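You operate a simulated robot arm through the tools that you are given. There is no shell and no other tool. Be economical: measure what you need, move in short steps, check, and stop when the job is done.

The job below is to be done with a simulated two-armed robot. You get a single attempt, and the scene is never put back.

JOB
Sand the white slab's rough surface smooth, then wax it; hold it still for both.
Fine: cream sanding block, then the orange pad from the yellow tin; both laid back, tin shut. A coat counts when it lies all over at full strength: go over it till it gets no stronger. What is to be rubbed or washed off counts as gone when no trace of it is left.

The check looks at the end state, three seconds after you hand in, the way a careful person would. Anything else that was tipped, shoved, dropped, spilled or broken makes it a failure.

ROBOT AND FRAMES
Two 7-joint arms with two-finger parallel grippers on one trunk, on a base that drives. Base frame: it is fixed to the floor where the robot stands at the start and does not move with it; the origin is under the middle of the robot, x ahead of it, y to its left, z up; the surface under the hand at the start is at about z = 0.88. Lengths are in m, angles in degrees, forces in N, time in s.
The left shoulder is at the start at [0.06, 0.143, 0.926], the right one opposite. With the tool pointing down near the work surface each hand reaches from about 0.3 to 0.72 m from the robot's upright axis, wherever it stands, measured 20 degrees to its own side. Places, roughly: cream pad (10x7x6 cm) [0.6, 0.1, 0.4]; orange pad (10x7x6 cm) [0.5, 0.2, 0.9]; orange sanding block [1, -1.75, 1]; orange tin lid [0.8, 0.5, 0.9]; small cream pad (8x5x6 cm) [1, 0.4, 0.9]; small orange pad (8x5x6 cm) [1, 0.5, 0.9]; teal sanding block [0.75, 2, 1.25]; teal tin lid [0.8, -0.1, 0.9]; yellow tin [0.7, 0.2, 0.9]; yellow tin lid [0.6, 0.2, 0.9]. Payload 1.57 kg a hand.
The TCP of each hand is the grasp point between the finger pads, 0.03 m short of the fingertips. In the tool frame z runs along the fingers and y along their closing line. The gripper opens to 0.11 m. The fingers are 0.024 m wide and 0.012 m thick; the gripper's body (0.048 by 0.112 m) begins 0.078 m behind the TCP.
Orientation is told as [roll, pitch, yaw] about the base's x, y, z axes, in that order, counted from this pose: with the fingers straight down and closing along the base's y, the tool's x points along the base's -x, its y along +y and its z along -z.

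CONTROLS
- The arms move only by the tool play_rows. It takes "left_deltas", "right_deltas" or both (then of equal length, played together; a hand with none holds still); each is a list that holds one entry, the list of rows, each a list of 6 numbers: the shift along the base's x, y, z in m, then the turn, a rotation vector about the base's x, y, z in degrees. In form: [[[tx, ty, tz, wx, wy, wz], ...]]. A call has 1 to 20 rows; each row is the pose to reach, as a shift and turn from the pose commanded when the call began. "left_fingers" and "right_fingers" are, for a hand that has rows, the gripper command, from -1 (fully open) to 1 (shut), values between in proportion, set as the call begins (left out, the last holds). A row lasts 0.2 s, in which the tool goes at most 0.05 m and 8.6 degrees; a call with a longer step from one row to the next is refused whole, and so is a gripper value outside its range. A pose out of reach is approached as far as the arm can. The call stops where the force on the tool passes 50 N (or 10 N more than at its start, if that is more) or the arm is blocked; 0.2 s more then pass. Each finger travels about 0.045 m/s and halts on what it meets, pressing with about 43 N; the grip force reading is that of the motor and also rises with nothing between the fingers. The clock runs only during rows and for 0.2 s after the last one: add rows that repeat a pose to give the fingers time. The reply holds the time, the measured pose of the TCP, the force on the tool along the base axes, the opening and the grip force, in the units named above and with some noise, with the torque about the TCP (base axes, N m) and any sound that the robot's microphone picked up.
- Cameras (640 x 400 px; columns grow to the right, rows downward): "scene" is now at [0.0477, 0.0188, 1.5388]; the picture's right is [0.24, -0.97, 0.00], its down [-0.72, -0.18, -0.67] and it looks along [0.65, 0.16, -0.74] (base axes); focal length 275 px, centre (320, 200). "left" rides on the left gripper at [0.07, -0.016, -0.141] in its tool frame; the picture's right is [0.23, 0.97, 0.00], its down [-0.86, 0.20, -0.48] and it looks along [-0.47, 0.11, 0.88] (tool axes); focal length 222 px, centre (320, 200). "right" rides on the right gripper at [0.07, 0.016, -0.141] in its tool frame; the picture's right is [-0.23, 0.97, 0.00], its down [-0.86, -0.20, -0.48] and it looks along [-0.47, -0.11, 0.88] (tool axes); focal length 222 px, centre (320, 200). There is no depth. A picture from a camera that has moved, and an enlarged one, comes with that camera's place and axes in the base frame and with its lens.
- camera(camera): a new picture of that camera. It takes no simulated time.
- slide_trunk(by): slides the trunk up (or, below 0, down) by that many m; the arms and the scene camera ride with it, the base frame stays. It gives what a move gives, with no picture.
- roll_base(legs): drives the robot by 1 to 6 legs, each [ahead, left, turn to the left] in m, m and degrees, along the robot's own axes; the way and the turn of a leg run together, so that a leg with both is an arc; at most 1.5 m and 180 degrees a leg. The arms and the cameras ride along, it lands a little off, and it stops where it bumps. It gives what a move gives.
- turn_head(pan, tilt): turns the head with the scene camera to pan (to the left, within 86 degrees either way) and tilt (down, from -29 to 69), counted from straight ahead of the robot. It gives what a move gives.
- enlarge(camera, box): a new picture of the part [left, top, right, bottom] of that camera's present view, enlarged. It takes no simulated time.
- finish_job(): hands the job in; it is judged then, once.

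Work in short steps. Places have to be worked out from the pictures, the camera data and where the tool is seen: move nearer, look again, correct. Check each grasp and each placing, and mend what went wrong. You have 120 turns and 100 pictures in all, those below and enlarged ones among them. Open the grippers and draw the arms clear of the work before you hand the job in, unless the task says otherwise; then end with one line.

The tools are called as name(argument=value, ...) on one line, values as JSON. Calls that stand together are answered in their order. play_rows: Moves the arms, as the interface text tells. Its arguments: {"type":"object","properties":{"left_deltas":{"type":"array","items":{"type":"array","items":{"type":"array","items":{"type":"number"}}}},"left_fingers":{"type":"number"},"right_deltas":{"type":"array","items":{"type":"array","items":{"type":"array","items":{"type":"number"}}}},"right_fingers":{"type":"number"}},"required":[]} The other tools are called the same way: slide_trunk (by) slides the trunk up or down; roll_base (legs) drives the base; turn_head (pan, tilt) turns the head that bears the scene camera; camera (camera) takes a picture; enlarge (camera, box) takes an enlarged picture of a part of a camera's view; finish_job () hands the job in.

At the start:

```text
time: 0.0
left_eef_pos: [0.3808, 0.2593, 0.9997]
left_tcp_rot: [0.0, -0.1, 0.1]
left_wrist_force: [0.2, 0.5, 0.3]
left_ft_torque: [0.01, -0.03, 0.05]
left_gripper_width: 0.1104
left_grasp_force: 0.0
right_eef_pos: [0.4974, -0.0862, 1.0011]
right_tcp_rot: [0.1, 0.0, 0.0]
right_wrist_force: [0.3, 0.8, -0.5]
right_ft_torque: [-0.04, 0.0, -0.01]
right_gripper_width: 0.1102
right_grasp_force: 0.2
trunk travel left (down, up): [-0.525, 0.065]
robot x, y, heading: [0.0047, 0.0019, -0.0]
head pan, tilt: [13.9, 48.0]
```

scene: 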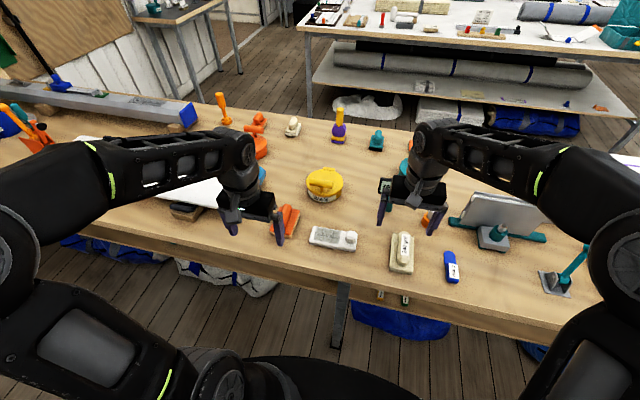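
right: 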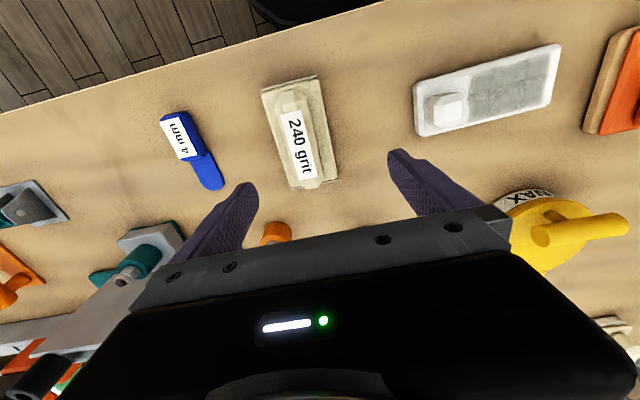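
left: 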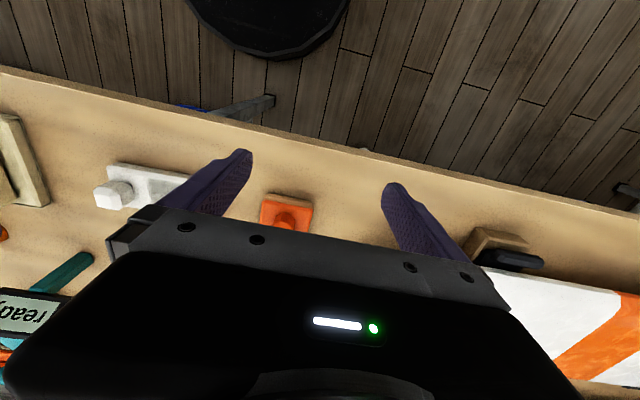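

I'll look closer at the work area first: slab, sanding block, tin and pads.

enlarge(camera="scene", box=[220, 80, 480, 280])

enlarge(camera="right", box=[240, 20, 640, 270])

```text
2.00 times, centred on (350, 180) of scene
camera zoom: at [0.0477, 0.0188, 1.5388], right [0.24, -0.97, 0.0], down [-0.72, -0.18, -0.67], along [0.65, 0.16, -0.74], focal length 550 px, centre (260, 240)
```

zoom: 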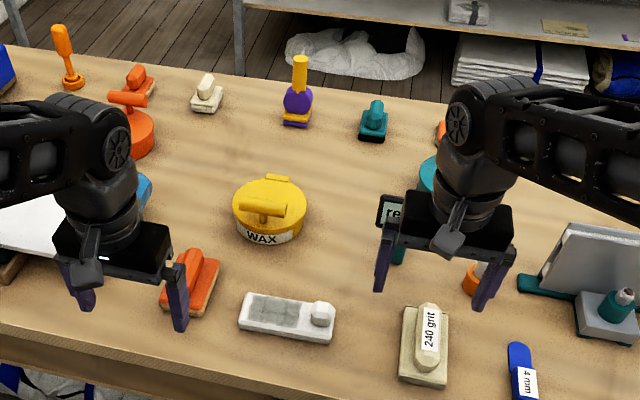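

```text
1.60 times, centred on (440, 145) of right
camera zoom: at [0.4263, -0.07, 1.1418], right [0.23, 0.97, 0.0], down [0.86, -0.2, 0.48], along [0.47, -0.11, -0.88], focal length 355 px, centre (128, 288)
```

zoom: 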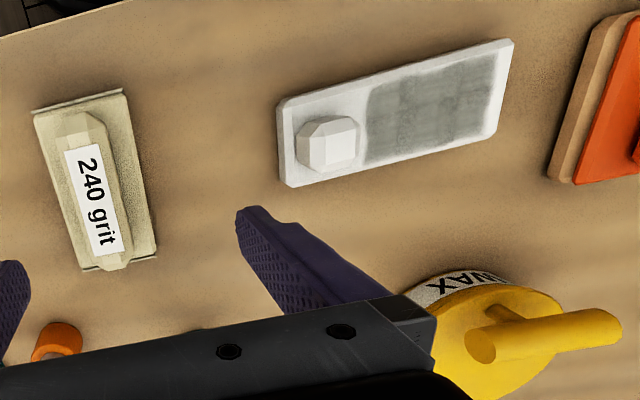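

Slab: about 13x5 cm along y, x .45–.50, y .02–.147, knob at about (.478,.036), rough patch on the +y side. The block lies at about (.473,-.099), ridge along x. I'll get the right arm up and aside, and bring the left hand toward the block.

play_rows(right_deltas=[[[0, 0, 0.05, 0, 0, 0], [-0.01, -0.02, 0.09, 0, 0, 0], [-0.02, -0.06, 0.1, 0, 0, 0], [-0.03, -0.1, 0.1, 0, 0, 0], [-0.04, -0.14, 0.1, 0, 0, 0], [-0.05, -0.18, 0.1, 0, 0, 0], [-0.06, -0.22, 0.1, 0, 0, 0], [-0.06, -0.22, 0.1, 0, 0, 0]]])

play_rows(left_deltas=[[[0, 0, 0.04, 0, 0, 0], [0.01, -0.03, 0.07, 0, 0, 0], [0.02, -0.07, 0.07, 0, 0, 0], [0.03, -0.11, 0.07, 0, 0, 0], [0.04, -0.155, 0.07, 0, 0, 0], [0.05, -0.2, 0.07, 0, 0, 0], [0.06, -0.24, 0.07, 0, 0, 0], [0.07, -0.28, 0.07, 0, 0, 0], [0.08, -0.32, 0.06, 0, 0, 0], [0.09, -0.355, 0.04, 0, 0, 0], [0.093, -0.358, 0.04, 0, 0, 0]]])

camera(camera="left")

camera(camera="scene")

```text
time: 1.8
left_eef_pos: [0.3815, 0.2599, 1.0002]
left_tcp_rot: [0.1, 0.0, 0.0]
left_wrist_force: [0.9, 0.1, 0.5]
left_ft_torque: [0.02, 0.03, 0.02]
left_gripper_width: 0.11
left_grasp_force: 0.1
right_eef_pos: [0.4386, -0.3048, 1.1002]
right_tcp_rot: [-0.1, 0.0, 0.0]
right_wrist_force: [0.4, -0.1, -0.2]
right_ft_torque: [0.03, -0.01, 0.0]
right_gripper_width: 0.1098
right_grasp_force: 0.0
trunk travel left (down, up): [-0.525, 0.065]
robot x, y, heading: [0.002, 0.0018, 0.3]
head pan, tilt: [13.9, 48.0]
```

```text
time: 4.2
left_eef_pos: [0.4748, -0.0983, 1.0402]
left_tcp_rot: [0.0, 0.0, 0.0]
left_wrist_force: [0.2, 0.1, 1.0]
left_ft_torque: [0.0, 0.02, -0.01]
left_gripper_width: 0.1097
left_grasp_force: 0.1
right_eef_pos: [0.4385, -0.3053, 1.0989]
right_tcp_rot: [0.0, 0.0, 0.0]
right_wrist_force: [-0.2, 0.4, -0.3]
right_ft_torque: [0.02, 0.01, -0.03]
right_gripper_width: 0.1098
right_grasp_force: 0.1
trunk travel left (down, up): [-0.525, 0.065]
robot x, y, heading: [-0.0026, 0.0045, 0.4]
head pan, tilt: [13.9, 48.0]
```

```text
94 pictures are left
camera left: at [0.4037, -0.1145, 1.181], right [-0.23, 0.97, 0.0], down [0.85, 0.2, 0.48], along [0.47, 0.11, -0.88], focal length 222 px, centre (320, 200)
```

left: 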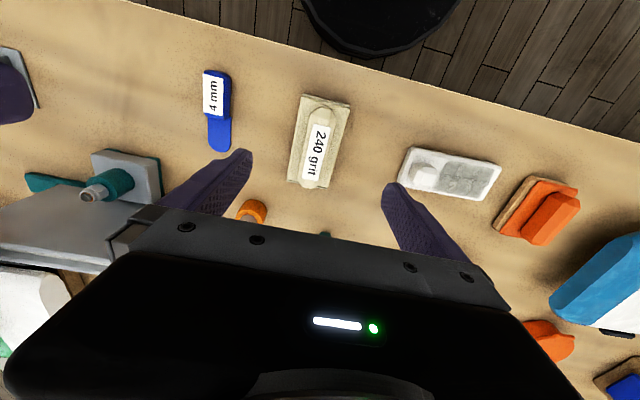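

```text
93 pictures are left
camera scene: at [0.0475, 0.0191, 1.5388], right [0.24, -0.97, 0.0], down [-0.72, -0.18, -0.67], along [0.65, 0.16, -0.74], focal length 275 px, centre (320, 200)
```

scene: 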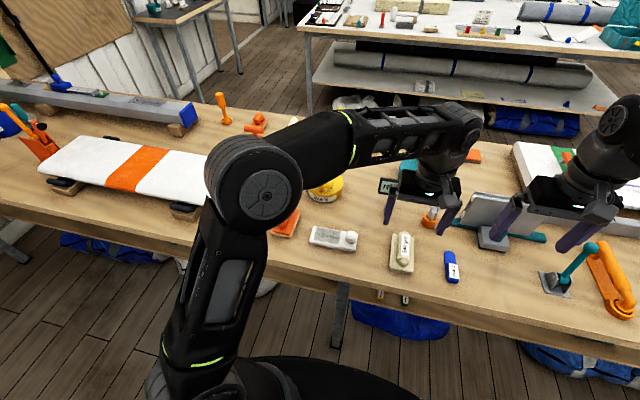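

Block centre works out near (.4755,-.100). I descend the left hand around its ridge, stopping slightly high to check.

play_rows(left_deltas=[[[0, -0.001, -0.04, 0, 0, 0], [0, -0.001, -0.075, 0, 0, 0], [0, -0.001, -0.09, 0, 0, 0], [0, -0.001, -0.09, 0, 0, 0]]])

camera(camera="left")

enlarge(camera="scene", box=[290, 170, 490, 295])

```text
time: 5.2
left_eef_pos: [0.4742, -0.1003, 0.9504]
left_tcp_rot: [0.0, 0.0, 0.0]
left_wrist_force: [-0.1, -0.1, 1.4]
left_ft_torque: [0.0, 0.02, -0.01]
left_gripper_width: 0.1103
left_grasp_force: 0.1
right_eef_pos: [0.4382, -0.3061, 1.1005]
right_tcp_rot: [-0.1, 0.1, 0.0]
right_wrist_force: [-0.2, -0.1, 0.1]
right_ft_torque: [0.02, -0.02, -0.03]
right_gripper_width: 0.1101
right_grasp_force: 0.0
trunk travel left (down, up): [-0.525, 0.065]
robot x, y, heading: [0.0014, 0.0021, -0.2]
head pan, tilt: [13.9, 48.0]
```

```text
92 pictures are left
camera left: at [0.405, -0.1174, 1.091], right [-0.23, 0.97, 0.0], down [0.86, 0.2, 0.48], along [0.47, 0.11, -0.88], focal length 222 px, centre (320, 200)
```

left: 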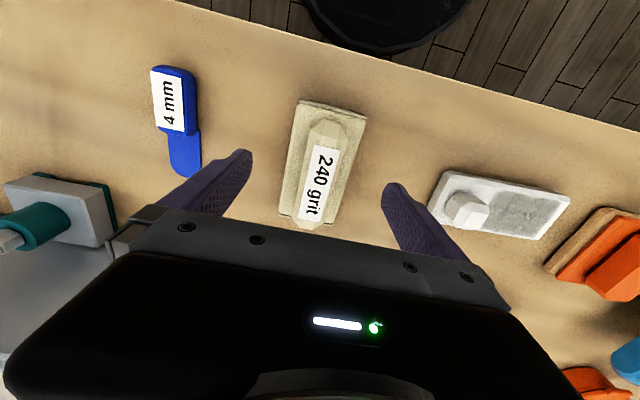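

```text
3.20 times, centred on (390, 232) of scene
camera zoom: at [0.0477, 0.0188, 1.5388], right [0.24, -0.97, 0.0], down [-0.72, -0.18, -0.67], along [0.65, 0.16, -0.74], focal length 881 px, centre (96, 96)
```

zoom: 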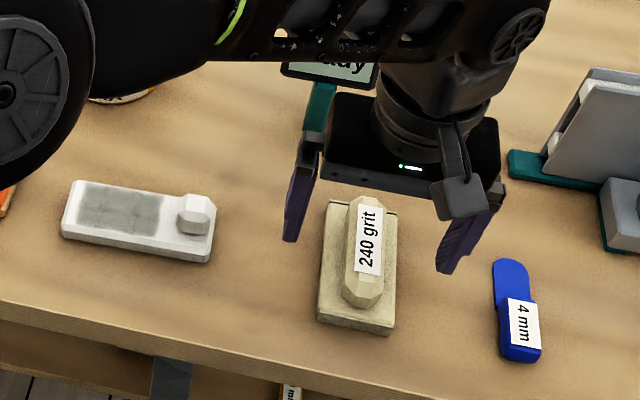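

Fingers straddle the ridge well; handle centre about x .468. Down a bit and close.

play_rows(left_deltas=[[[-0.004, 0, -0.012, 0, 0, 0], [-0.004, 0, -0.012, 0, 0, 0]]])

play_rows(left_deltas=[[[0, 0, 0, 0, 0, 0], [0, 0, 0, 0, 0, 0], [0, 0, 0, 0, 0, 0], [0, 0, 0, 0, 0, 0], [0, 0, 0, 0, 0, 0], [0, 0, 0, 0, 0, 0], [0, 0, 0, 0, 0, 0]]], left_fingers=1)

camera(camera="left")

```text
time: 5.8
left_eef_pos: [0.4705, -0.1021, 0.9389]
left_tcp_rot: [0.1, -0.1, 0.0]
left_wrist_force: [-0.1, 0.3, 0.4]
left_ft_torque: [0.01, 0.01, -0.02]
left_gripper_width: 0.1098
left_grasp_force: 0.0
right_eef_pos: [0.4388, -0.3051, 1.1]
right_tcp_rot: [0.0, 0.0, 0.0]
right_wrist_force: [0.9, 0.0, -1.1]
right_ft_torque: [-0.01, 0.02, -0.03]
right_gripper_width: 0.11
right_grasp_force: 0.0
trunk travel left (down, up): [-0.525, 0.065]
robot x, y, heading: [0.0008, -0.0013, 0.0]
head pan, tilt: [13.9, 48.0]
```

```text
time: 7.4
left_eef_pos: [0.4711, -0.1001, 0.9367]
left_tcp_rot: [0.0, 0.2, 0.0]
left_wrist_force: [1.1, -1.6, 1.1]
left_ft_torque: [0.01, -0.01, -0.09]
left_gripper_width: 0.0296
left_grasp_force: 36.0
right_eef_pos: [0.4389, -0.305, 1.1001]
right_tcp_rot: [-0.1, 0.0, 0.0]
right_wrist_force: [0.5, 0.3, 0.1]
right_ft_torque: [0.0, 0.01, 0.01]
right_gripper_width: 0.1098
right_grasp_force: 0.0
trunk travel left (down, up): [-0.525, 0.065]
robot x, y, heading: [0.0001, -0.0032, 0.1]
head pan, tilt: [13.9, 48.0]
```

```text
90 pictures are left
camera left: at [0.4011, -0.117, 1.0791], right [-0.23, 0.97, 0.0], down [0.86, 0.2, 0.48], along [0.47, 0.11, -0.88], focal length 222 px, centre (320, 200)
```

left: 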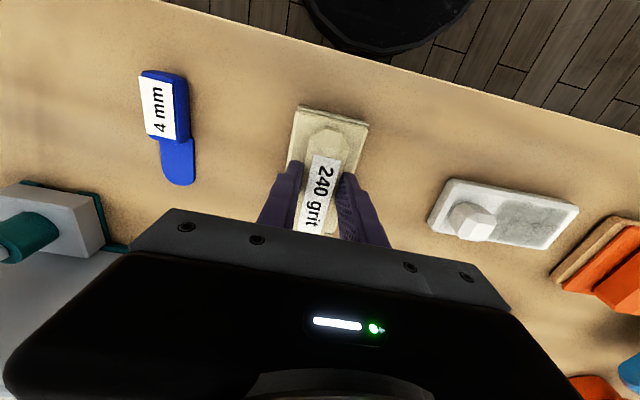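

Held (3 cm ridge, TCP was (.471,-.100,.937)). Lift it and carry to the left, turning -90° so that the block lies along the slab and the gripper body is narrow toward the knob.

play_rows(left_deltas=[[[0, 0, 0.04, 0, 0, 0], [0, 0, 0.08, 0, 0, 0], [0, 0.0, 0.12, 0, 0, 0], [0, 0.03, 0.13, 0, 0, -8], [0, 0.06, 0.13, 0, 0, -16], [0, 0.09, 0.13, 0, 0, -24], [0, 0.12, 0.13, 0, 0, -32], [0, 0.15, 0.13, 0, 0, -40], [0, 0.18, 0.13, 0, 0, -48], [0, 0.21, 0.13, 0, 0, -56], [0, 0.24, 0.13, 0, 0, -64], [0, 0.27, 0.13, 0, 0, -72], [0, 0.3, 0.13, 0, 0, -81], [0, 0.32, 0.13, 0, 0, -89], [0, 0.32, 0.13, 0, 0, -90], [0, 0.32, 0.13, 0, 0, -90]]])

camera(camera="scene")

```text
refused: row 13 steps farther than a row can; nothing moved
```

```text
89 pictures are left
camera scene: at [0.0477, 0.0185, 1.5388], right [0.24, -0.97, 0.0], down [-0.72, -0.18, -0.67], along [0.65, 0.16, -0.74], focal length 275 px, centre (320, 200)
```

scene: 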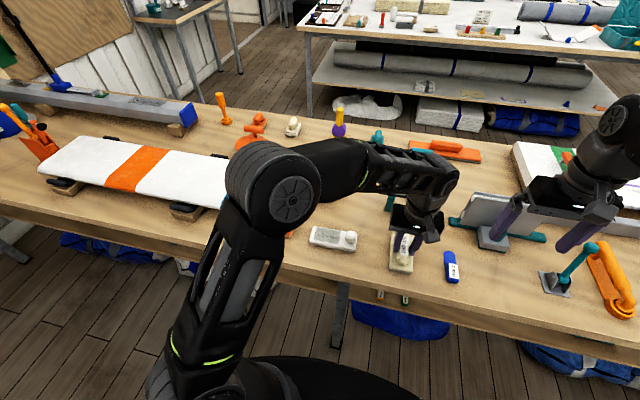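

One turn step was too large; I send it again with even 8° steps.

play_rows(left_deltas=[[[0, 0, 0.04, 0, 0, 0], [0, 0, 0.08, 0, 0, 0], [0, 0.0, 0.12, 0, 0, 0], [0, 0.03, 0.13, 0, 0, -8], [0, 0.06, 0.13, 0, 0, -16], [0, 0.09, 0.13, 0, 0, -24], [0, 0.12, 0.13, 0, 0, -32], [0, 0.15, 0.13, 0, 0, -40], [0, 0.18, 0.13, 0, 0, -48], [0, 0.21, 0.13, 0, 0, -56], [0, 0.24, 0.13, 0, 0, -64], [0, 0.27, 0.13, 0, 0, -72], [0, 0.3, 0.13, 0, 0, -80], [0, 0.32, 0.13, 0, 0, -88], [0, 0.32, 0.13, 0, 0, -90], [0, 0.32, 0.13, 0, 0, -90]]])

camera(camera="scene")

camera(camera="left")

```text
time: 10.8
left_eef_pos: [0.4685, 0.2195, 1.067]
left_tcp_rot: [0.0, 0.1, -90.1]
left_wrist_force: [0.3, -0.3, 0.2]
left_ft_torque: [0.01, 0.0, -0.01]
left_gripper_width: 0.0
left_grasp_force: 21.5
right_eef_pos: [0.4388, -0.3049, 1.0998]
right_tcp_rot: [0.0, 0.0, 0.0]
right_wrist_force: [0.5, -0.5, -0.3]
right_ft_torque: [0.02, -0.02, -0.02]
right_gripper_width: 0.1099
right_grasp_force: 0.1
trunk travel left (down, up): [-0.525, 0.065]
robot x, y, heading: [0.0033, -0.0039, -0.5]
head pan, tilt: [13.9, 48.0]
```

```text
88 pictures are left
camera scene: at [0.0477, 0.0189, 1.5388], right [0.24, -0.97, 0.0], down [-0.72, -0.18, -0.67], along [0.65, 0.16, -0.74], focal length 275 px, centre (320, 200)
```

scene: 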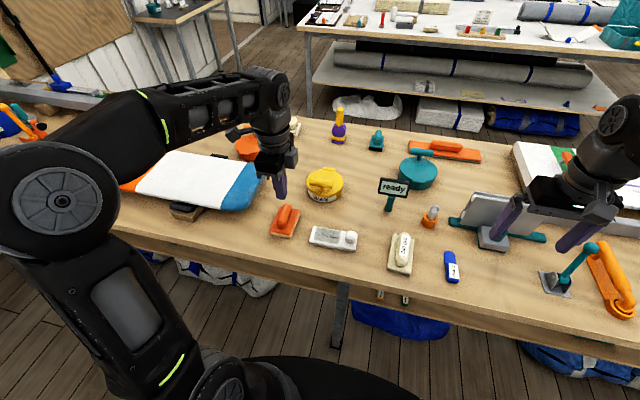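

```text
87 pictures are left
camera left: at [0.4532, 0.289, 1.2098], right [0.97, 0.23, 0.0], down [0.2, -0.86, 0.48], along [0.11, -0.47, -0.88], focal length 222 px, centre (320, 200)
```

left: 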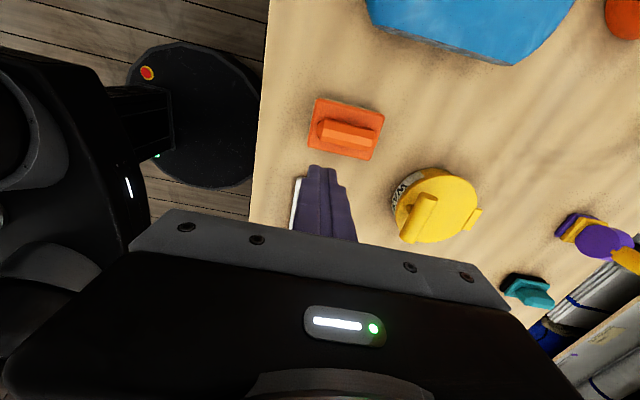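

The block slipped out at the lift: the gripper is fully shut and the block is still lying at its place. I go back and grip deeper.

play_rows(left_deltas=[[[0, -0.01, 0, 0, 0, 8], [0, -0.04, 0, 0, 0, 16], [0, -0.07, 0, 0, 0, 24], [0, -0.1, 0, 0, 0, 32], [0, -0.13, 0, 0, 0, 40], [0, -0.16, 0, 0, 0, 48], [0, -0.19, 0, 0, 0, 56], [0, -0.22, 0, 0, 0, 64], [0, -0.25, 0, 0, 0, 72], [0, -0.28, 0, 0, 0, 80], [0, -0.31, 0, 0, 0, 88], [0, -0.32, 0, 0, 0, 90], [0, -0.32, -0.04, 0, 0, 90], [0, -0.32, -0.07, 0, 0, 90], [0, -0.32, -0.07, 0, 0, 90]]], left_fingers=-1)

camera(camera="left")

enlarge(camera="scene", box=[350, 200, 450, 280])

```text
time: 14.0
left_eef_pos: [0.4713, -0.1011, 0.9985]
left_tcp_rot: [0.0, 0.1, 0.0]
left_wrist_force: [0.1, -0.4, 0.2]
left_ft_torque: [-0.03, 0.0, 0.0]
left_gripper_width: 0.11
left_grasp_force: 0.2
right_eef_pos: [0.4392, -0.3052, 1.1001]
right_tcp_rot: [0.0, 0.0, 0.0]
right_wrist_force: [1.2, 0.5, 0.2]
right_ft_torque: [-0.01, -0.01, 0.01]
right_gripper_width: 0.1097
right_grasp_force: 0.1
trunk travel left (down, up): [-0.525, 0.065]
robot x, y, heading: [-0.0003, -0.0015, 0.2]
head pan, tilt: [13.9, 48.0]
```

```text
86 pictures are left
camera left: at [0.401, -0.117, 1.1401], right [-0.23, 0.97, 0.0], down [0.85, 0.2, 0.48], along [0.47, 0.11, -0.88], focal length 222 px, centre (320, 200)
```

left: 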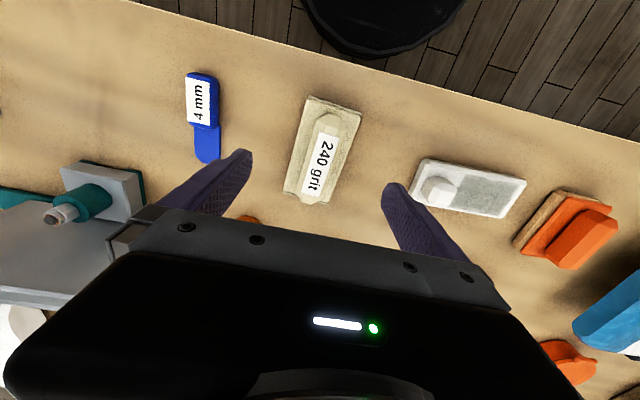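

```text
5.00 times, centred on (400, 240) of scene
camera zoom: at [0.0477, 0.0188, 1.5388], right [0.24, -0.97, 0.0], down [-0.72, -0.18, -0.67], along [0.65, 0.16, -0.74], focal length 1376 px, centre (-80, 0)
```

zoom: 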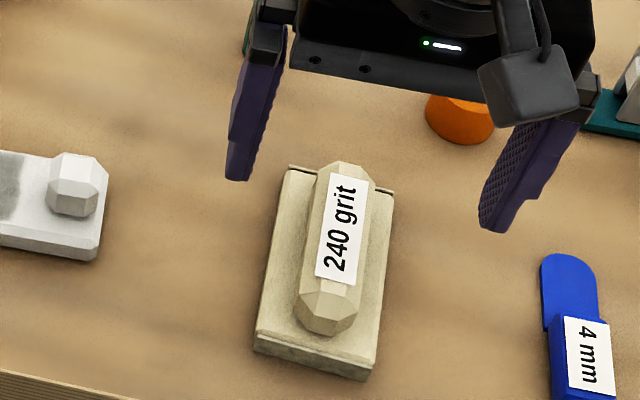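

The ridge is wider (~4 cm) than the 3 cm I felt, so I only caught its tapered top. I go down until the tips nearly touch the base plate.

play_rows(left_deltas=[[[0, 0, -0.04, 0, 0, 0], [0, 0, -0.06, 0, 0, 0], [0, 0, -0.066, 0, 0, 0], [0, 0, -0.07, 0, 0, 0], [0, 0, -0.073, 0, 0, 0], [0, 0, -0.073, 0, 0, 0]]])

enlarge(camera="scene", box=[350, 200, 450, 280])

```text
time: 15.4
left_eef_pos: [0.4712, -0.1013, 0.9254]
left_tcp_rot: [0.0, 0.1, 0.0]
left_wrist_force: [0.2, 0.0, -0.5]
left_ft_torque: [-0.01, 0.03, -0.03]
left_gripper_width: 0.1102
left_grasp_force: 0.0
right_eef_pos: [0.4395, -0.3049, 1.1002]
right_tcp_rot: [0.0, 0.0, 0.0]
right_wrist_force: [0.1, 0.0, -0.1]
right_ft_torque: [0.03, -0.02, 0.01]
right_gripper_width: 0.11
right_grasp_force: 0.0
trunk travel left (down, up): [-0.525, 0.065]
robot x, y, heading: [-0.0025, -0.0029, -0.0]
head pan, tilt: [13.9, 48.0]
```

```text
5.00 times, centred on (400, 240) of scene
camera zoom: at [0.0477, 0.0187, 1.5388], right [0.24, -0.97, 0.0], down [-0.72, -0.18, -0.67], along [0.65, 0.16, -0.74], focal length 1376 px, centre (-80, 0)
```

zoom: 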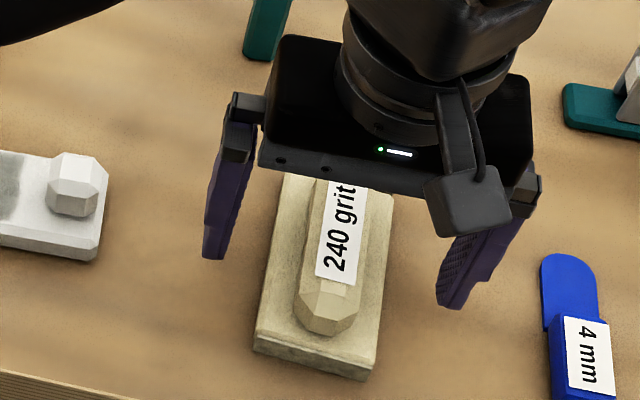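

Tips at z .895, clear of the plate sides. Close and read the width.

play_rows(left_deltas=[[[0, 0, 0.003, 0, 0, 0], [0, 0, 0.003, 0, 0, 0], [0, 0, 0.003, 0, 0, 0], [0, 0, 0.003, 0, 0, 0], [0, 0, 0.003, 0, 0, 0], [0, 0, 0.003, 0, 0, 0], [0, 0, 0.003, 0, 0, 0], [0, 0, 0.003, 0, 0, 0]]], left_fingers=1)

enlarge(camera="scene", box=[350, 200, 450, 280])

```text
time: 17.2
left_eef_pos: [0.4702, -0.101, 0.9297]
left_tcp_rot: [-0.1, 0.0, 0.0]
left_wrist_force: [0.5, 0.4, 1.0]
left_ft_torque: [0.01, -0.02, -0.1]
left_gripper_width: 0.0293
left_grasp_force: 38.8
right_eef_pos: [0.4385, -0.3057, 1.0991]
right_tcp_rot: [0.2, 0.0, -0.1]
right_wrist_force: [0.5, 0.4, -0.9]
right_ft_torque: [-0.01, 0.0, -0.01]
right_gripper_width: 0.1098
right_grasp_force: 0.1
trunk travel left (down, up): [-0.525, 0.065]
robot x, y, heading: [-0.0012, -0.002, 0.2]
head pan, tilt: [13.9, 48.0]
```

```text
5.00 times, centred on (400, 240) of scene
camera zoom: at [0.0477, 0.0187, 1.5388], right [0.24, -0.97, 0.0], down [-0.72, -0.18, -0.67], along [0.65, 0.16, -0.74], focal length 1376 px, centre (-80, 0)
```

zoom: 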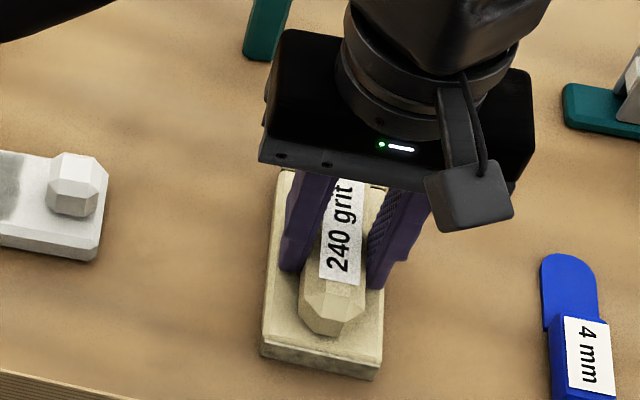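

Same width, now 7 mm deeper. Lift slowly and check.

play_rows(left_deltas=[[[0, 0, 0.005, 0, 0, 0], [0, 0, 0.01, 0, 0, 0], [0, 0, 0.02, 0, 0, 0], [0, 0, 0.03, 0, 0, 0], [0, 0, 0.04, 0, 0, 0], [0, 0, 0.04, 0, 0, 0]]])

enlarge(camera="scene", box=[350, 180, 450, 260])

```text
time: 18.6
left_eef_pos: [0.4716, -0.0981, 0.9673]
left_tcp_rot: [0.0, 0.1, 0.0]
left_wrist_force: [0.2, -0.5, -1.8]
left_ft_torque: [0.0, -0.01, -0.01]
left_gripper_width: 0.0294
left_grasp_force: 39.1
right_eef_pos: [0.4389, -0.3054, 1.0995]
right_tcp_rot: [0.0, 0.0, 0.0]
right_wrist_force: [0.8, 0.6, 0.4]
right_ft_torque: [0.01, 0.02, -0.01]
right_gripper_width: 0.1101
right_grasp_force: 0.0
trunk travel left (down, up): [-0.525, 0.065]
robot x, y, heading: [0.0, 0.001, 0.2]
head pan, tilt: [13.9, 48.0]
```

```text
5.00 times, centred on (400, 220) of scene
camera zoom: at [0.0479, 0.0186, 1.5388], right [0.24, -0.97, 0.0], down [-0.72, -0.18, -0.67], along [0.65, 0.16, -0.74], focal length 1376 px, centre (-80, 100)
```

zoom: 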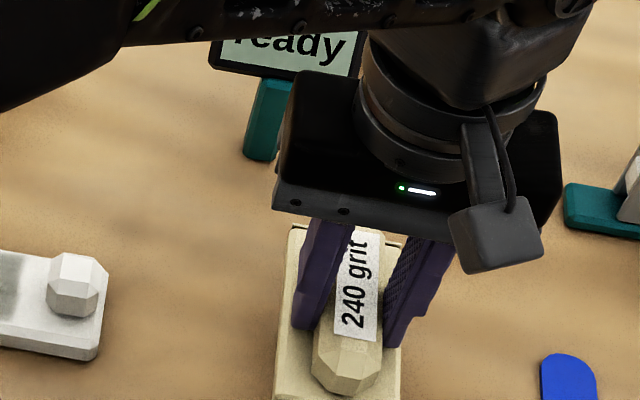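

Held now. Carry it left with the -90° turn at a calmer pace.

play_rows(left_deltas=[[[0, 0, 0.03, 0, 0, 0], [0, 0, 0.06, 0, 0, 0], [0, 0.0, 0.09, 0, 0, 0], [0, 0.03, 0.1, 0, 0, -7], [0, 0.06, 0.1, 0, 0, -14], [0, 0.09, 0.1, 0, 0, -21], [0, 0.12, 0.1, 0, 0, -28], [0, 0.15, 0.1, 0, 0, -35], [0, 0.18, 0.1, 0, 0, -42], [0, 0.21, 0.1, 0, 0, -49], [0, 0.24, 0.1, 0, 0, -56], [0, 0.27, 0.1, 0, 0, -63], [0, 0.29, 0.1, 0, 0, -70], [0, 0.3, 0.1, 0, 0, -77], [0, 0.3, 0.1, 0, 0, -84], [0, 0.3, 0.1, 0, 0, -90], [0, 0.3, 0.1, 0, 0, -90]]])

camera(camera="scene")

```text
time: 22.2
left_eef_pos: [0.4688, 0.2002, 1.0672]
left_tcp_rot: [0.1, 0.0, -90.1]
left_wrist_force: [0.2, 0.1, -1.6]
left_ft_torque: [0.01, -0.02, 0.01]
left_gripper_width: 0.0292
left_grasp_force: 39.0
right_eef_pos: [0.4391, -0.3056, 1.0999]
right_tcp_rot: [-0.1, 0.0, -0.1]
right_wrist_force: [0.7, -0.1, -0.6]
right_ft_torque: [0.0, 0.01, 0.0]
right_gripper_width: 0.1099
right_grasp_force: 0.1
trunk travel left (down, up): [-0.525, 0.065]
robot x, y, heading: [0.0013, 0.0009, 0.0]
head pan, tilt: [13.9, 48.0]
```

```text
81 pictures are left
camera scene: at [0.0478, 0.0188, 1.5388], right [0.24, -0.97, 0.0], down [-0.72, -0.18, -0.67], along [0.65, 0.16, -0.74], focal length 275 px, centre (320, 200)
```

scene: 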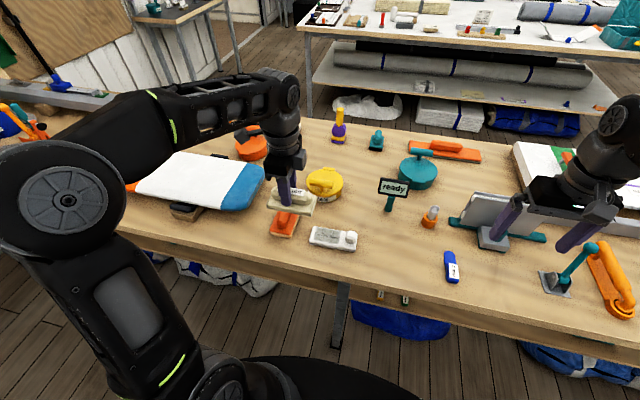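

Held well. Now bring the right hand over the knob with a +90° yaw (fingers closing along x, camera on the far side from the left hand).

play_rows(right_deltas=[[[0, 0.02, 0, 0, 0, 7.5], [0.0, 0.04, 0, 0, 0, 15], [0.01, 0.07, 0, 0, 0, 22.5], [0.015, 0.1, 0, 0, 0, 30], [0.02, 0.13, 0, 0, 0, 37.5], [0.025, 0.16, 0, 0, 0, 45], [0.03, 0.19, 0, 0, 0, 52.5], [0.035, 0.22, 0, 0, 0, 60], [0.04, 0.25, 0, 0, 0, 67.5], [0.04, 0.27, 0, 0, 0, 75], [0.04, 0.29, 0, 0, 0, 82.5], [0.04, 0.31, -0.02, 0, 0, 90], [0.04, 0.315, -0.05, 0, 0, 90], [0.04, 0.315, -0.05, 0, 0, 90]]], right_fingers=-0.2)

camera(camera="right")

camera(camera="scene")

```text
time: 25.2
left_eef_pos: [0.4691, 0.1996, 1.0677]
left_tcp_rot: [0.1, 0.0, -90.0]
left_wrist_force: [-1.1, 0.5, -1.8]
left_ft_torque: [0.01, 0.03, -0.03]
left_gripper_width: 0.0293
left_grasp_force: 38.9
right_eef_pos: [0.478, 0.0087, 1.0475]
right_tcp_rot: [0.0, 0.1, 90.1]
right_wrist_force: [-0.1, 0.2, -0.7]
right_ft_torque: [0.01, 0.0, -0.01]
right_gripper_width: 0.0662
right_grasp_force: 0.2
trunk travel left (down, up): [-0.525, 0.065]
robot x, y, heading: [0.0008, 0.0027, 0.0]
head pan, tilt: [13.9, 48.0]
```

```text
80 pictures are left
camera right: at [0.4603, -0.0612, 1.19], right [-0.97, 0.23, 0.0], down [0.2, 0.86, 0.48], along [0.11, 0.47, -0.88], focal length 222 px, centre (320, 200)
```

right: 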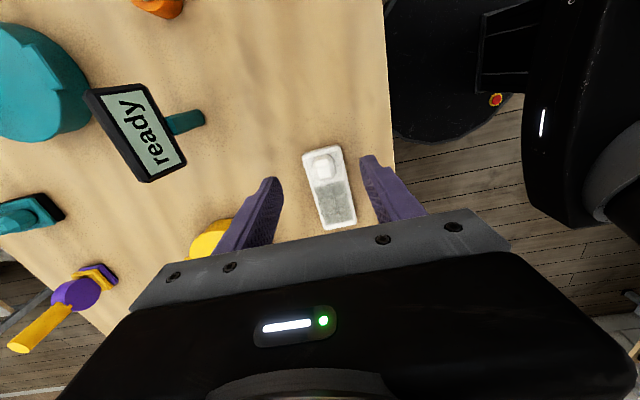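

```text
79 pictures are left
camera scene: at [0.0477, 0.0188, 1.5388], right [0.24, -0.97, 0.0], down [-0.72, -0.18, -0.67], along [0.65, 0.16, -0.74], focal length 275 px, centre (320, 200)
```

scene: 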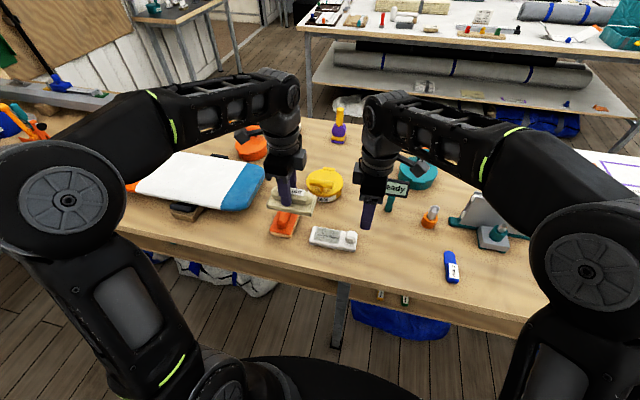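

Knob confirmed at about (.478,.035). I tilt the right hand 20° (wrist away toward -y to leave room for the left) and descend onto the knob.

play_rows(right_deltas=[[[0, 0, 0, 7, 0, 0], [0, 0, 0, 14, 0, 0], [0, 0.008, -0.02, 20, 0, 0], [0, 0.014, -0.06, 20, 0, 0], [0, 0.016, -0.09, 20, 0, 0], [0, 0.016, -0.104, 20, 0, 0], [0, 0.016, -0.104, 20, 0, 0]]])

enlarge(camera="scene", box=[280, 180, 400, 270])

enlarge(camera="right", box=[240, 100, 440, 225])

```text
time: 26.8
left_eef_pos: [0.4696, 0.2008, 1.0672]
left_tcp_rot: [0.0, 0.0, -90.0]
left_wrist_force: [-0.1, -0.3, -0.7]
left_ft_torque: [0.02, 0.0, 0.01]
left_gripper_width: 0.0293
left_grasp_force: 39.0
right_eef_pos: [0.4778, 0.0216, 0.9471]
right_tcp_rot: [0.0, -20.1, 90.0]
right_wrist_force: [1.0, 0.3, -0.1]
right_ft_torque: [-0.01, 0.0, 0.02]
right_gripper_width: 0.066
right_grasp_force: 0.0
trunk travel left (down, up): [-0.525, 0.065]
robot x, y, heading: [0.0012, -0.0003, -0.1]
head pan, tilt: [13.9, 48.0]
```

```text
4.44 times, centred on (340, 225) of scene
camera zoom: at [0.0478, 0.0189, 1.5388], right [0.24, -0.97, 0.0], down [-0.72, -0.18, -0.67], along [0.65, 0.16, -0.74], focal length 1223 px, centre (231, 89)
```

zoom: 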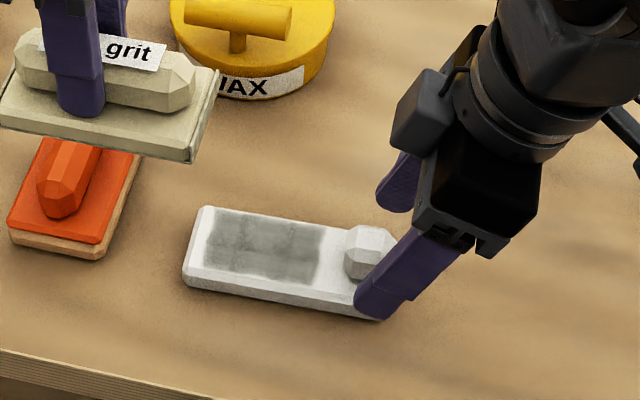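

```text
3.20 times, centred on (340, 162) of right
camera zoom: at [0.4593, -0.0907, 1.0568], right [-0.97, 0.21, 0.08], down [0.2, 0.64, 0.74], along [0.11, 0.74, -0.67], focal length 711 px, centre (256, 320)
```

zoom: 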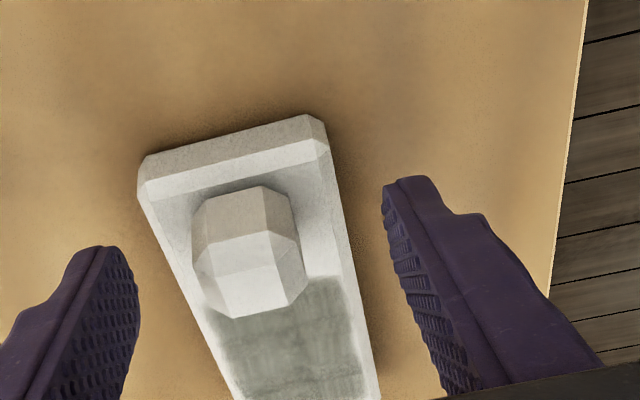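

Knob centre refines to about (.480,.040). Shift +y 8 mm, down 11 mm, then close.

play_rows(right_deltas=[[[0.002, 0.008, 0, 0, 0, 0], [0.002, 0.008, -0.007, 0, 0, 0], [0.002, 0.008, -0.011, 0, 0, 0], [0.002, 0.008, -0.011, 0, 0, 0]]])

play_rows(right_deltas=[[[0, 0, 0, 0, 0, 0], [0, 0, 0, 0, 0, 0], [0, 0, 0, 0, 0, 0], [0, 0, 0, 0, 0, 0], [0, 0, 0, 0, 0, 0]]], right_fingers=1)

enlarge(camera="scene", box=[280, 180, 400, 270])

enlarge(camera="right", box=[240, 100, 440, 225])

```text
time: 27.8
left_eef_pos: [0.4691, 0.2012, 1.0668]
left_tcp_rot: [0.0, 0.0, -90.0]
left_wrist_force: [0.4, -0.4, -1.3]
left_ft_torque: [0.01, -0.01, -0.01]
left_gripper_width: 0.0294
left_grasp_force: 39.0
right_eef_pos: [0.4795, 0.0325, 0.9349]
right_tcp_rot: [0.0, -20.1, 90.0]
right_wrist_force: [-0.3, 0.3, -0.6]
right_ft_torque: [0.01, 0.02, 0.01]
right_gripper_width: 0.066
right_grasp_force: 0.0
trunk travel left (down, up): [-0.525, 0.065]
robot x, y, heading: [-0.0059, 0.0011, -0.1]
head pan, tilt: [13.9, 48.0]
```

```text
time: 29.0
left_eef_pos: [0.4701, 0.2018, 1.0666]
left_tcp_rot: [0.0, 0.0, -90.0]
left_wrist_force: [-0.4, -0.1, -2.2]
left_ft_torque: [0.04, -0.02, -0.02]
left_gripper_width: 0.0296
left_grasp_force: 38.9
right_eef_pos: [0.4804, 0.0314, 0.9346]
right_tcp_rot: [-0.1, -19.9, 90.0]
right_wrist_force: [-0.3, -0.5, 0.3]
right_ft_torque: [0.06, 0.01, -0.05]
right_gripper_width: 0.0266
right_grasp_force: 37.4
trunk travel left (down, up): [-0.525, 0.065]
robot x, y, heading: [0.0019, 0.0031, 0.2]
head pan, tilt: [13.9, 48.0]
```

```text
4.44 times, centred on (340, 225) of scene
camera zoom: at [0.0479, 0.0189, 1.5388], right [0.24, -0.97, 0.0], down [-0.72, -0.18, -0.67], along [0.65, 0.16, -0.74], focal length 1223 px, centre (231, 89)
```

zoom: 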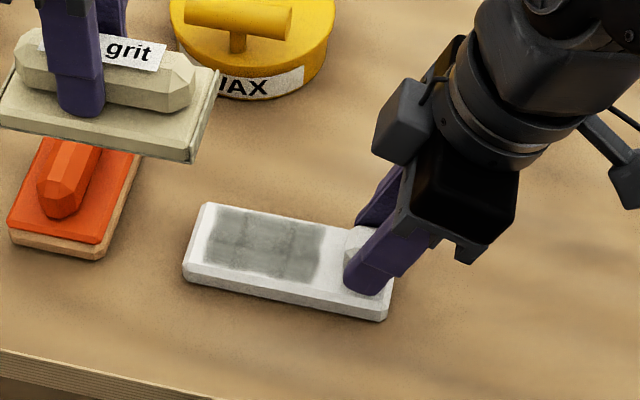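

```text
3.20 times, centred on (340, 162) of right
camera zoom: at [0.462, -0.0814, 1.0443], right [-0.97, 0.21, 0.08], down [0.2, 0.64, 0.74], along [0.11, 0.74, -0.67], focal length 711 px, centre (256, 320)
```

zoom: 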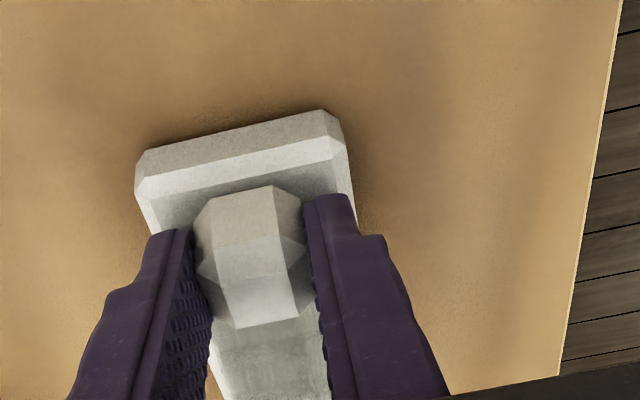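

Knob gripped (2.7 cm) and slab steady. Rough patch spans x .46–.51, y .068–.142. Bring the block above it: TCP (.484,.113), to just above contact (~.946).

play_rows(left_deltas=[[[0.005, -0.03, 0, 0, 0, 0], [0.01, -0.06, 0, 0, 0, 0], [0.014, -0.088, 0, 0, 0, 0], [0.014, -0.088, -0.03, 0, 0, 0], [0.014, -0.088, -0.06, 0, 0, 0], [0.014, -0.088, -0.09, 0, 0, 0], [0.014, -0.088, -0.107, 0, 0, 0], [0.014, -0.088, -0.107, 0, 0, 0]]])

enlarge(camera="scene", box=[280, 180, 400, 270])

```text
time: 30.6
left_eef_pos: [0.4853, 0.1138, 0.9711]
left_tcp_rot: [0.7, -0.2, -89.9]
left_wrist_force: [-3.5, 4.5, 11.7]
left_ft_torque: [-0.61, 0.35, -0.27]
left_gripper_width: 0.0296
left_grasp_force: 39.0
right_eef_pos: [0.4798, 0.0312, 0.9359]
right_tcp_rot: [-0.1, -19.8, 89.8]
right_wrist_force: [-2.3, -2.8, 7.3]
right_ft_torque: [-0.28, 0.33, 0.0]
right_gripper_width: 0.0267
right_grasp_force: 37.0
trunk travel left (down, up): [-0.525, 0.065]
robot x, y, heading: [-0.0045, -0.0003, -0.1]
head pan, tilt: [13.9, 48.0]
stopped in row 8 (left hand): the force on the tool passed its limit at 54 N (the readings are from after the stop); the commanded pose is now the measured one
```

```text
4.44 times, centred on (340, 225) of scene
camera zoom: at [0.0455, 0.0191, 1.5391], right [0.24, -0.97, 0.0], down [-0.72, -0.18, -0.67], along [0.65, 0.16, -0.74], focal length 1223 px, centre (231, 89)
```

zoom: 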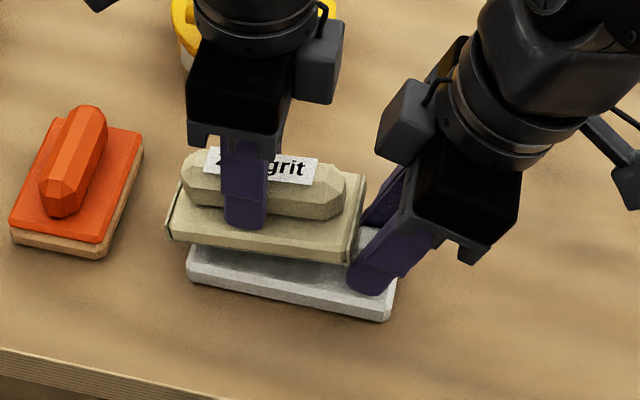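

The block's right end sat on the finger/knob: it extends 10 mm further to -y than I assumed. Raise, shift +11 mm in y, and descend again gently.

play_rows(left_deltas=[[[0, 0, 0.015, 0, 0, 0], [0, 0.006, 0.015, 0, 0, 0], [-0.001, 0.012, 0.012, 0, 0, 0], [-0.001, 0.012, 0.0, 0, 0, 0], [-0.001, 0.012, -0.01, 0, 0, 0], [-0.001, 0.012, -0.018, 0, 0, 0], [-0.001, 0.012, -0.021, 0, 0, 0], [-0.001, 0.012, -0.021, 0, 0, 0]]])

enlarge(camera="scene", box=[280, 180, 400, 270])

```text
time: 32.5
left_eef_pos: [0.4853, 0.1263, 0.9505]
left_tcp_rot: [0.9, -0.1, -89.9]
left_wrist_force: [-3.8, 3.7, 38.1]
left_ft_torque: [1.09, 1.35, -0.01]
left_gripper_width: 0.0295
left_grasp_force: 38.5
right_eef_pos: [0.4798, 0.0314, 0.9343]
right_tcp_rot: [-0.2, -19.9, 89.9]
right_wrist_force: [7.2, 5.6, 9.1]
right_ft_torque: [-0.39, -0.32, -0.33]
right_gripper_width: 0.0263
right_grasp_force: 37.2
trunk travel left (down, up): [-0.525, 0.065]
robot x, y, heading: [0.0044, -0.0017, 0.2]
head pan, tilt: [13.9, 48.0]
```

```text
4.44 times, centred on (340, 225) of scene
camera zoom: at [0.0447, 0.0193, 1.5393], right [0.24, -0.97, 0.0], down [-0.72, -0.18, -0.67], along [0.65, 0.16, -0.74], focal length 1223 px, centre (231, 89)
```

zoom: 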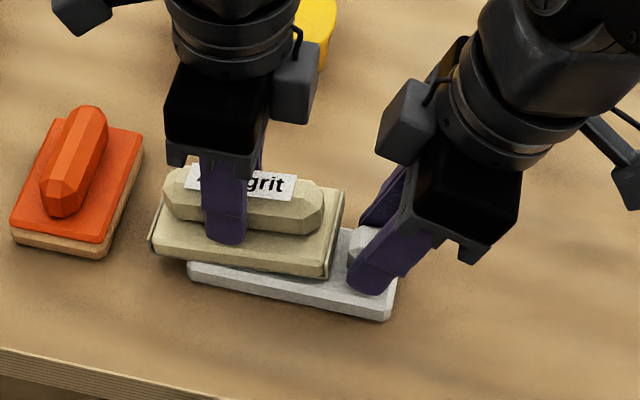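

Block rests on the slab (38 N). I ease the pressure slightly and stroke across x.

play_rows(left_deltas=[[[0, 0, 0.002, -0.8, 0, 0], [0.012, 0, 0.002, -0.8, 0, 0], [0, 0, 0.002, -0.8, 0, 0], [-0.012, 0, 0.002, -0.8, 0, 0], [0, 0, 0.002, -0.8, 0, 0], [0.012, 0, 0.002, -0.8, 0, 0], [0, 0, 0.002, -0.8, 0, 0], [-0.012, 0, 0.002, -0.8, 0, 0], [0, 0, 0.002, -0.8, 0, 0], [0, 0.015, 0.002, -0.8, 0, 0], [0, 0, 0.002, -0.8, 0, 0], [0, 0.015, 0.002, -0.8, 0, 0], [0, 0, 0.002, -0.8, 0, 0]]])

enlarge(camera="scene", box=[280, 180, 400, 270])

```text
time: 33.0
left_eef_pos: [0.4886, 0.1265, 0.9519]
left_tcp_rot: [0.1, -0.8, -89.7]
left_wrist_force: [-6.8, 2.6, 18.1]
left_ft_torque: [0.59, 0.34, 0.18]
left_gripper_width: 0.0295
left_grasp_force: 38.9
right_eef_pos: [0.4806, 0.0299, 0.935]
right_tcp_rot: [-0.2, -20.0, 89.5]
right_wrist_force: [-2.0, -2.2, 10.2]
right_ft_torque: [-0.29, 0.32, -0.23]
right_gripper_width: 0.0266
right_grasp_force: 37.7
trunk travel left (down, up): [-0.525, 0.065]
robot x, y, heading: [-0.0009, -0.0022, 0.3]
head pan, tilt: [13.9, 48.0]
stopped in row 2 (left hand): the force on the tool passed its limit at 51 N (the readings are from after the stop); the commanded pose is now the measured one
```

```text
4.44 times, centred on (340, 225) of scene
camera zoom: at [0.0443, 0.0186, 1.5386], right [0.24, -0.97, 0.0], down [-0.72, -0.18, -0.67], along [0.65, 0.16, -0.74], focal length 1223 px, centre (231, 89)
```

zoom: 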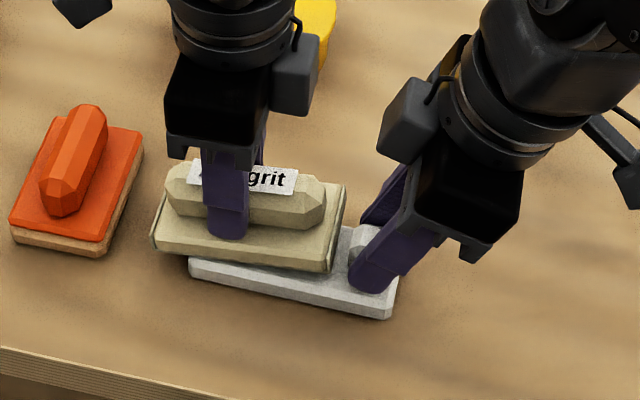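

Still pressing too hard for a fast stroke. Lighten by 1 mm and use slower strokes.

play_rows(left_deltas=[[[-0.003, 0, 0.0012, 0, 0, 0], [-0.007, 0, 0.0012, 0, 0, 0], [-0.011, 0, 0.0012, 0, 0, 0], [-0.015, 0, 0.0012, 0, 0, 0], [-0.011, 0, 0.0012, 0, 0, 0], [-0.007, 0, 0.0012, 0, 0, 0], [-0.003, 0, 0.0012, 0, 0, 0], [0.001, 0, 0.0012, 0, 0, 0], [0.005, 0, 0.0012, 0, 0, 0], [0.009, 0, 0.0012, 0, 0, 0], [0.005, 0, 0.0012, 0, 0, 0], [0.001, 0, 0.0012, 0, 0, 0], [-0.003, 0, 0.0012, 0, 0, 0]]])

```text
time: 35.8
left_eef_pos: [0.4893, 0.1259, 0.9505]
left_tcp_rot: [0.2, -1.0, -89.7]
left_wrist_force: [6.5, 0.0, 8.5]
left_ft_torque: [0.25, -0.06, -0.17]
left_gripper_width: 0.0293
left_grasp_force: 38.9
right_eef_pos: [0.48, 0.0304, 0.9336]
right_tcp_rot: [-0.2, -19.8, 89.6]
right_wrist_force: [0.7, -0.1, 24.5]
right_ft_torque: [0.02, 0.09, 0.17]
right_gripper_width: 0.0267
right_grasp_force: 37.5
trunk travel left (down, up): [-0.525, 0.065]
robot x, y, heading: [0.0017, -0.0013, 0.1]
head pan, tilt: [13.9, 48.0]
```

That works (~8 N). More strokes, along x and y, a bit faster.

play_rows(left_deltas=[[[0.006, 0, 0, 0, 0, 0], [0.012, 0, 0, 0, 0, 0], [0.006, 0.003, 0, 0, 0, 0], [0, 0.003, 0, 0, 0, 0], [-0.007, 0.003, 0, 0, 0, 0], [-0.014, 0.003, 0, 0, 0, 0], [-0.02, 0.003, 0, 0, 0, 0], [-0.014, 0.006, 0, 0, 0, 0], [-0.007, 0.006, 0, 0, 0, 0], [0, 0.006, 0, 0, 0, 0], [0.007, 0.006, 0, 0, 0, 0], [0.012, 0.008, 0, 0, 0, 0], [0.006, 0.01, 0, 0, 0, 0], [0, 0.01, 0, 0, 0, 0], [-0.007, 0.006, 0, 0, 0, 0], [-0.014, 0.0, 0, 0, 0, 0], [-0.02, 0.0, 0, 0, 0, 0], [-0.014, 0, 0, 0, 0, 0], [-0.007, 0, 0, 0, 0, 0], [0, 0, 0, 0, 0, 0]]])

play_rows(left_deltas=[[[0, 0, 0.03, 0, 0, 0], [0, 0.03, 0.06, 0, 0, 0], [0, 0.07, 0.08, 0, 0, 0], [0, 0.1, 0.08, 0, 0, 0], [0, 0.1, 0.08, 0, 0, 0]]])

enlarge(camera="scene", box=[280, 180, 400, 270])

```text
time: 40.0
left_eef_pos: [0.4866, 0.1252, 0.9502]
left_tcp_rot: [-0.1, -0.8, -89.8]
left_wrist_force: [-6.7, -0.2, 7.2]
left_ft_torque: [0.26, 0.37, 0.15]
left_gripper_width: 0.0294
left_grasp_force: 38.9
right_eef_pos: [0.4817, 0.0292, 0.9343]
right_tcp_rot: [-0.1, -20.0, 89.4]
right_wrist_force: [5.8, 0.7, 13.1]
right_ft_torque: [0.05, 0.16, -0.46]
right_gripper_width: 0.0263
right_grasp_force: 37.0
trunk travel left (down, up): [-0.525, 0.065]
robot x, y, heading: [-0.0013, -0.0017, -0.0]
head pan, tilt: [13.9, 48.0]
```

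```text
time: 41.2
left_eef_pos: [0.4848, 0.2283, 1.0328]
left_tcp_rot: [0.0, -0.9, -89.9]
left_wrist_force: [-0.3, 0.4, -2.1]
left_ft_torque: [0.02, 0.01, 0.02]
left_gripper_width: 0.0294
left_grasp_force: 39.9
right_eef_pos: [0.4816, 0.0302, 0.9323]
right_tcp_rot: [-0.1, -19.9, 89.6]
right_wrist_force: [-2.1, -2.0, 16.8]
right_ft_torque: [0.13, 0.21, -0.12]
right_gripper_width: 0.0268
right_grasp_force: 36.8
trunk travel left (down, up): [-0.525, 0.065]
robot x, y, heading: [0.0022, 0.0021, -0.1]
head pan, tilt: [13.9, 48.0]
```

```text
4.44 times, centred on (340, 225) of scene
camera zoom: at [0.0464, 0.0188, 1.5389], right [0.24, -0.97, 0.0], down [-0.72, -0.18, -0.67], along [0.65, 0.16, -0.74], focal length 1223 px, centre (231, 89)
```

zoom: 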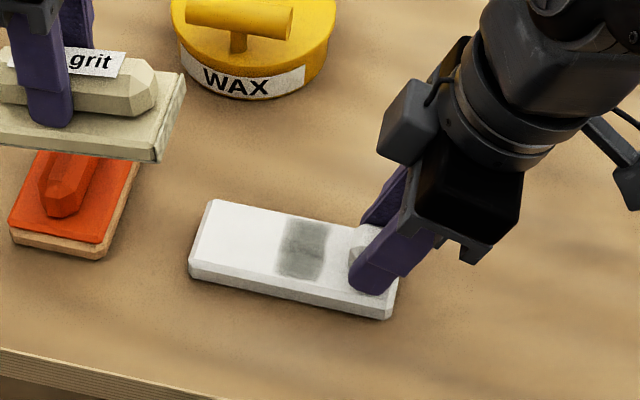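

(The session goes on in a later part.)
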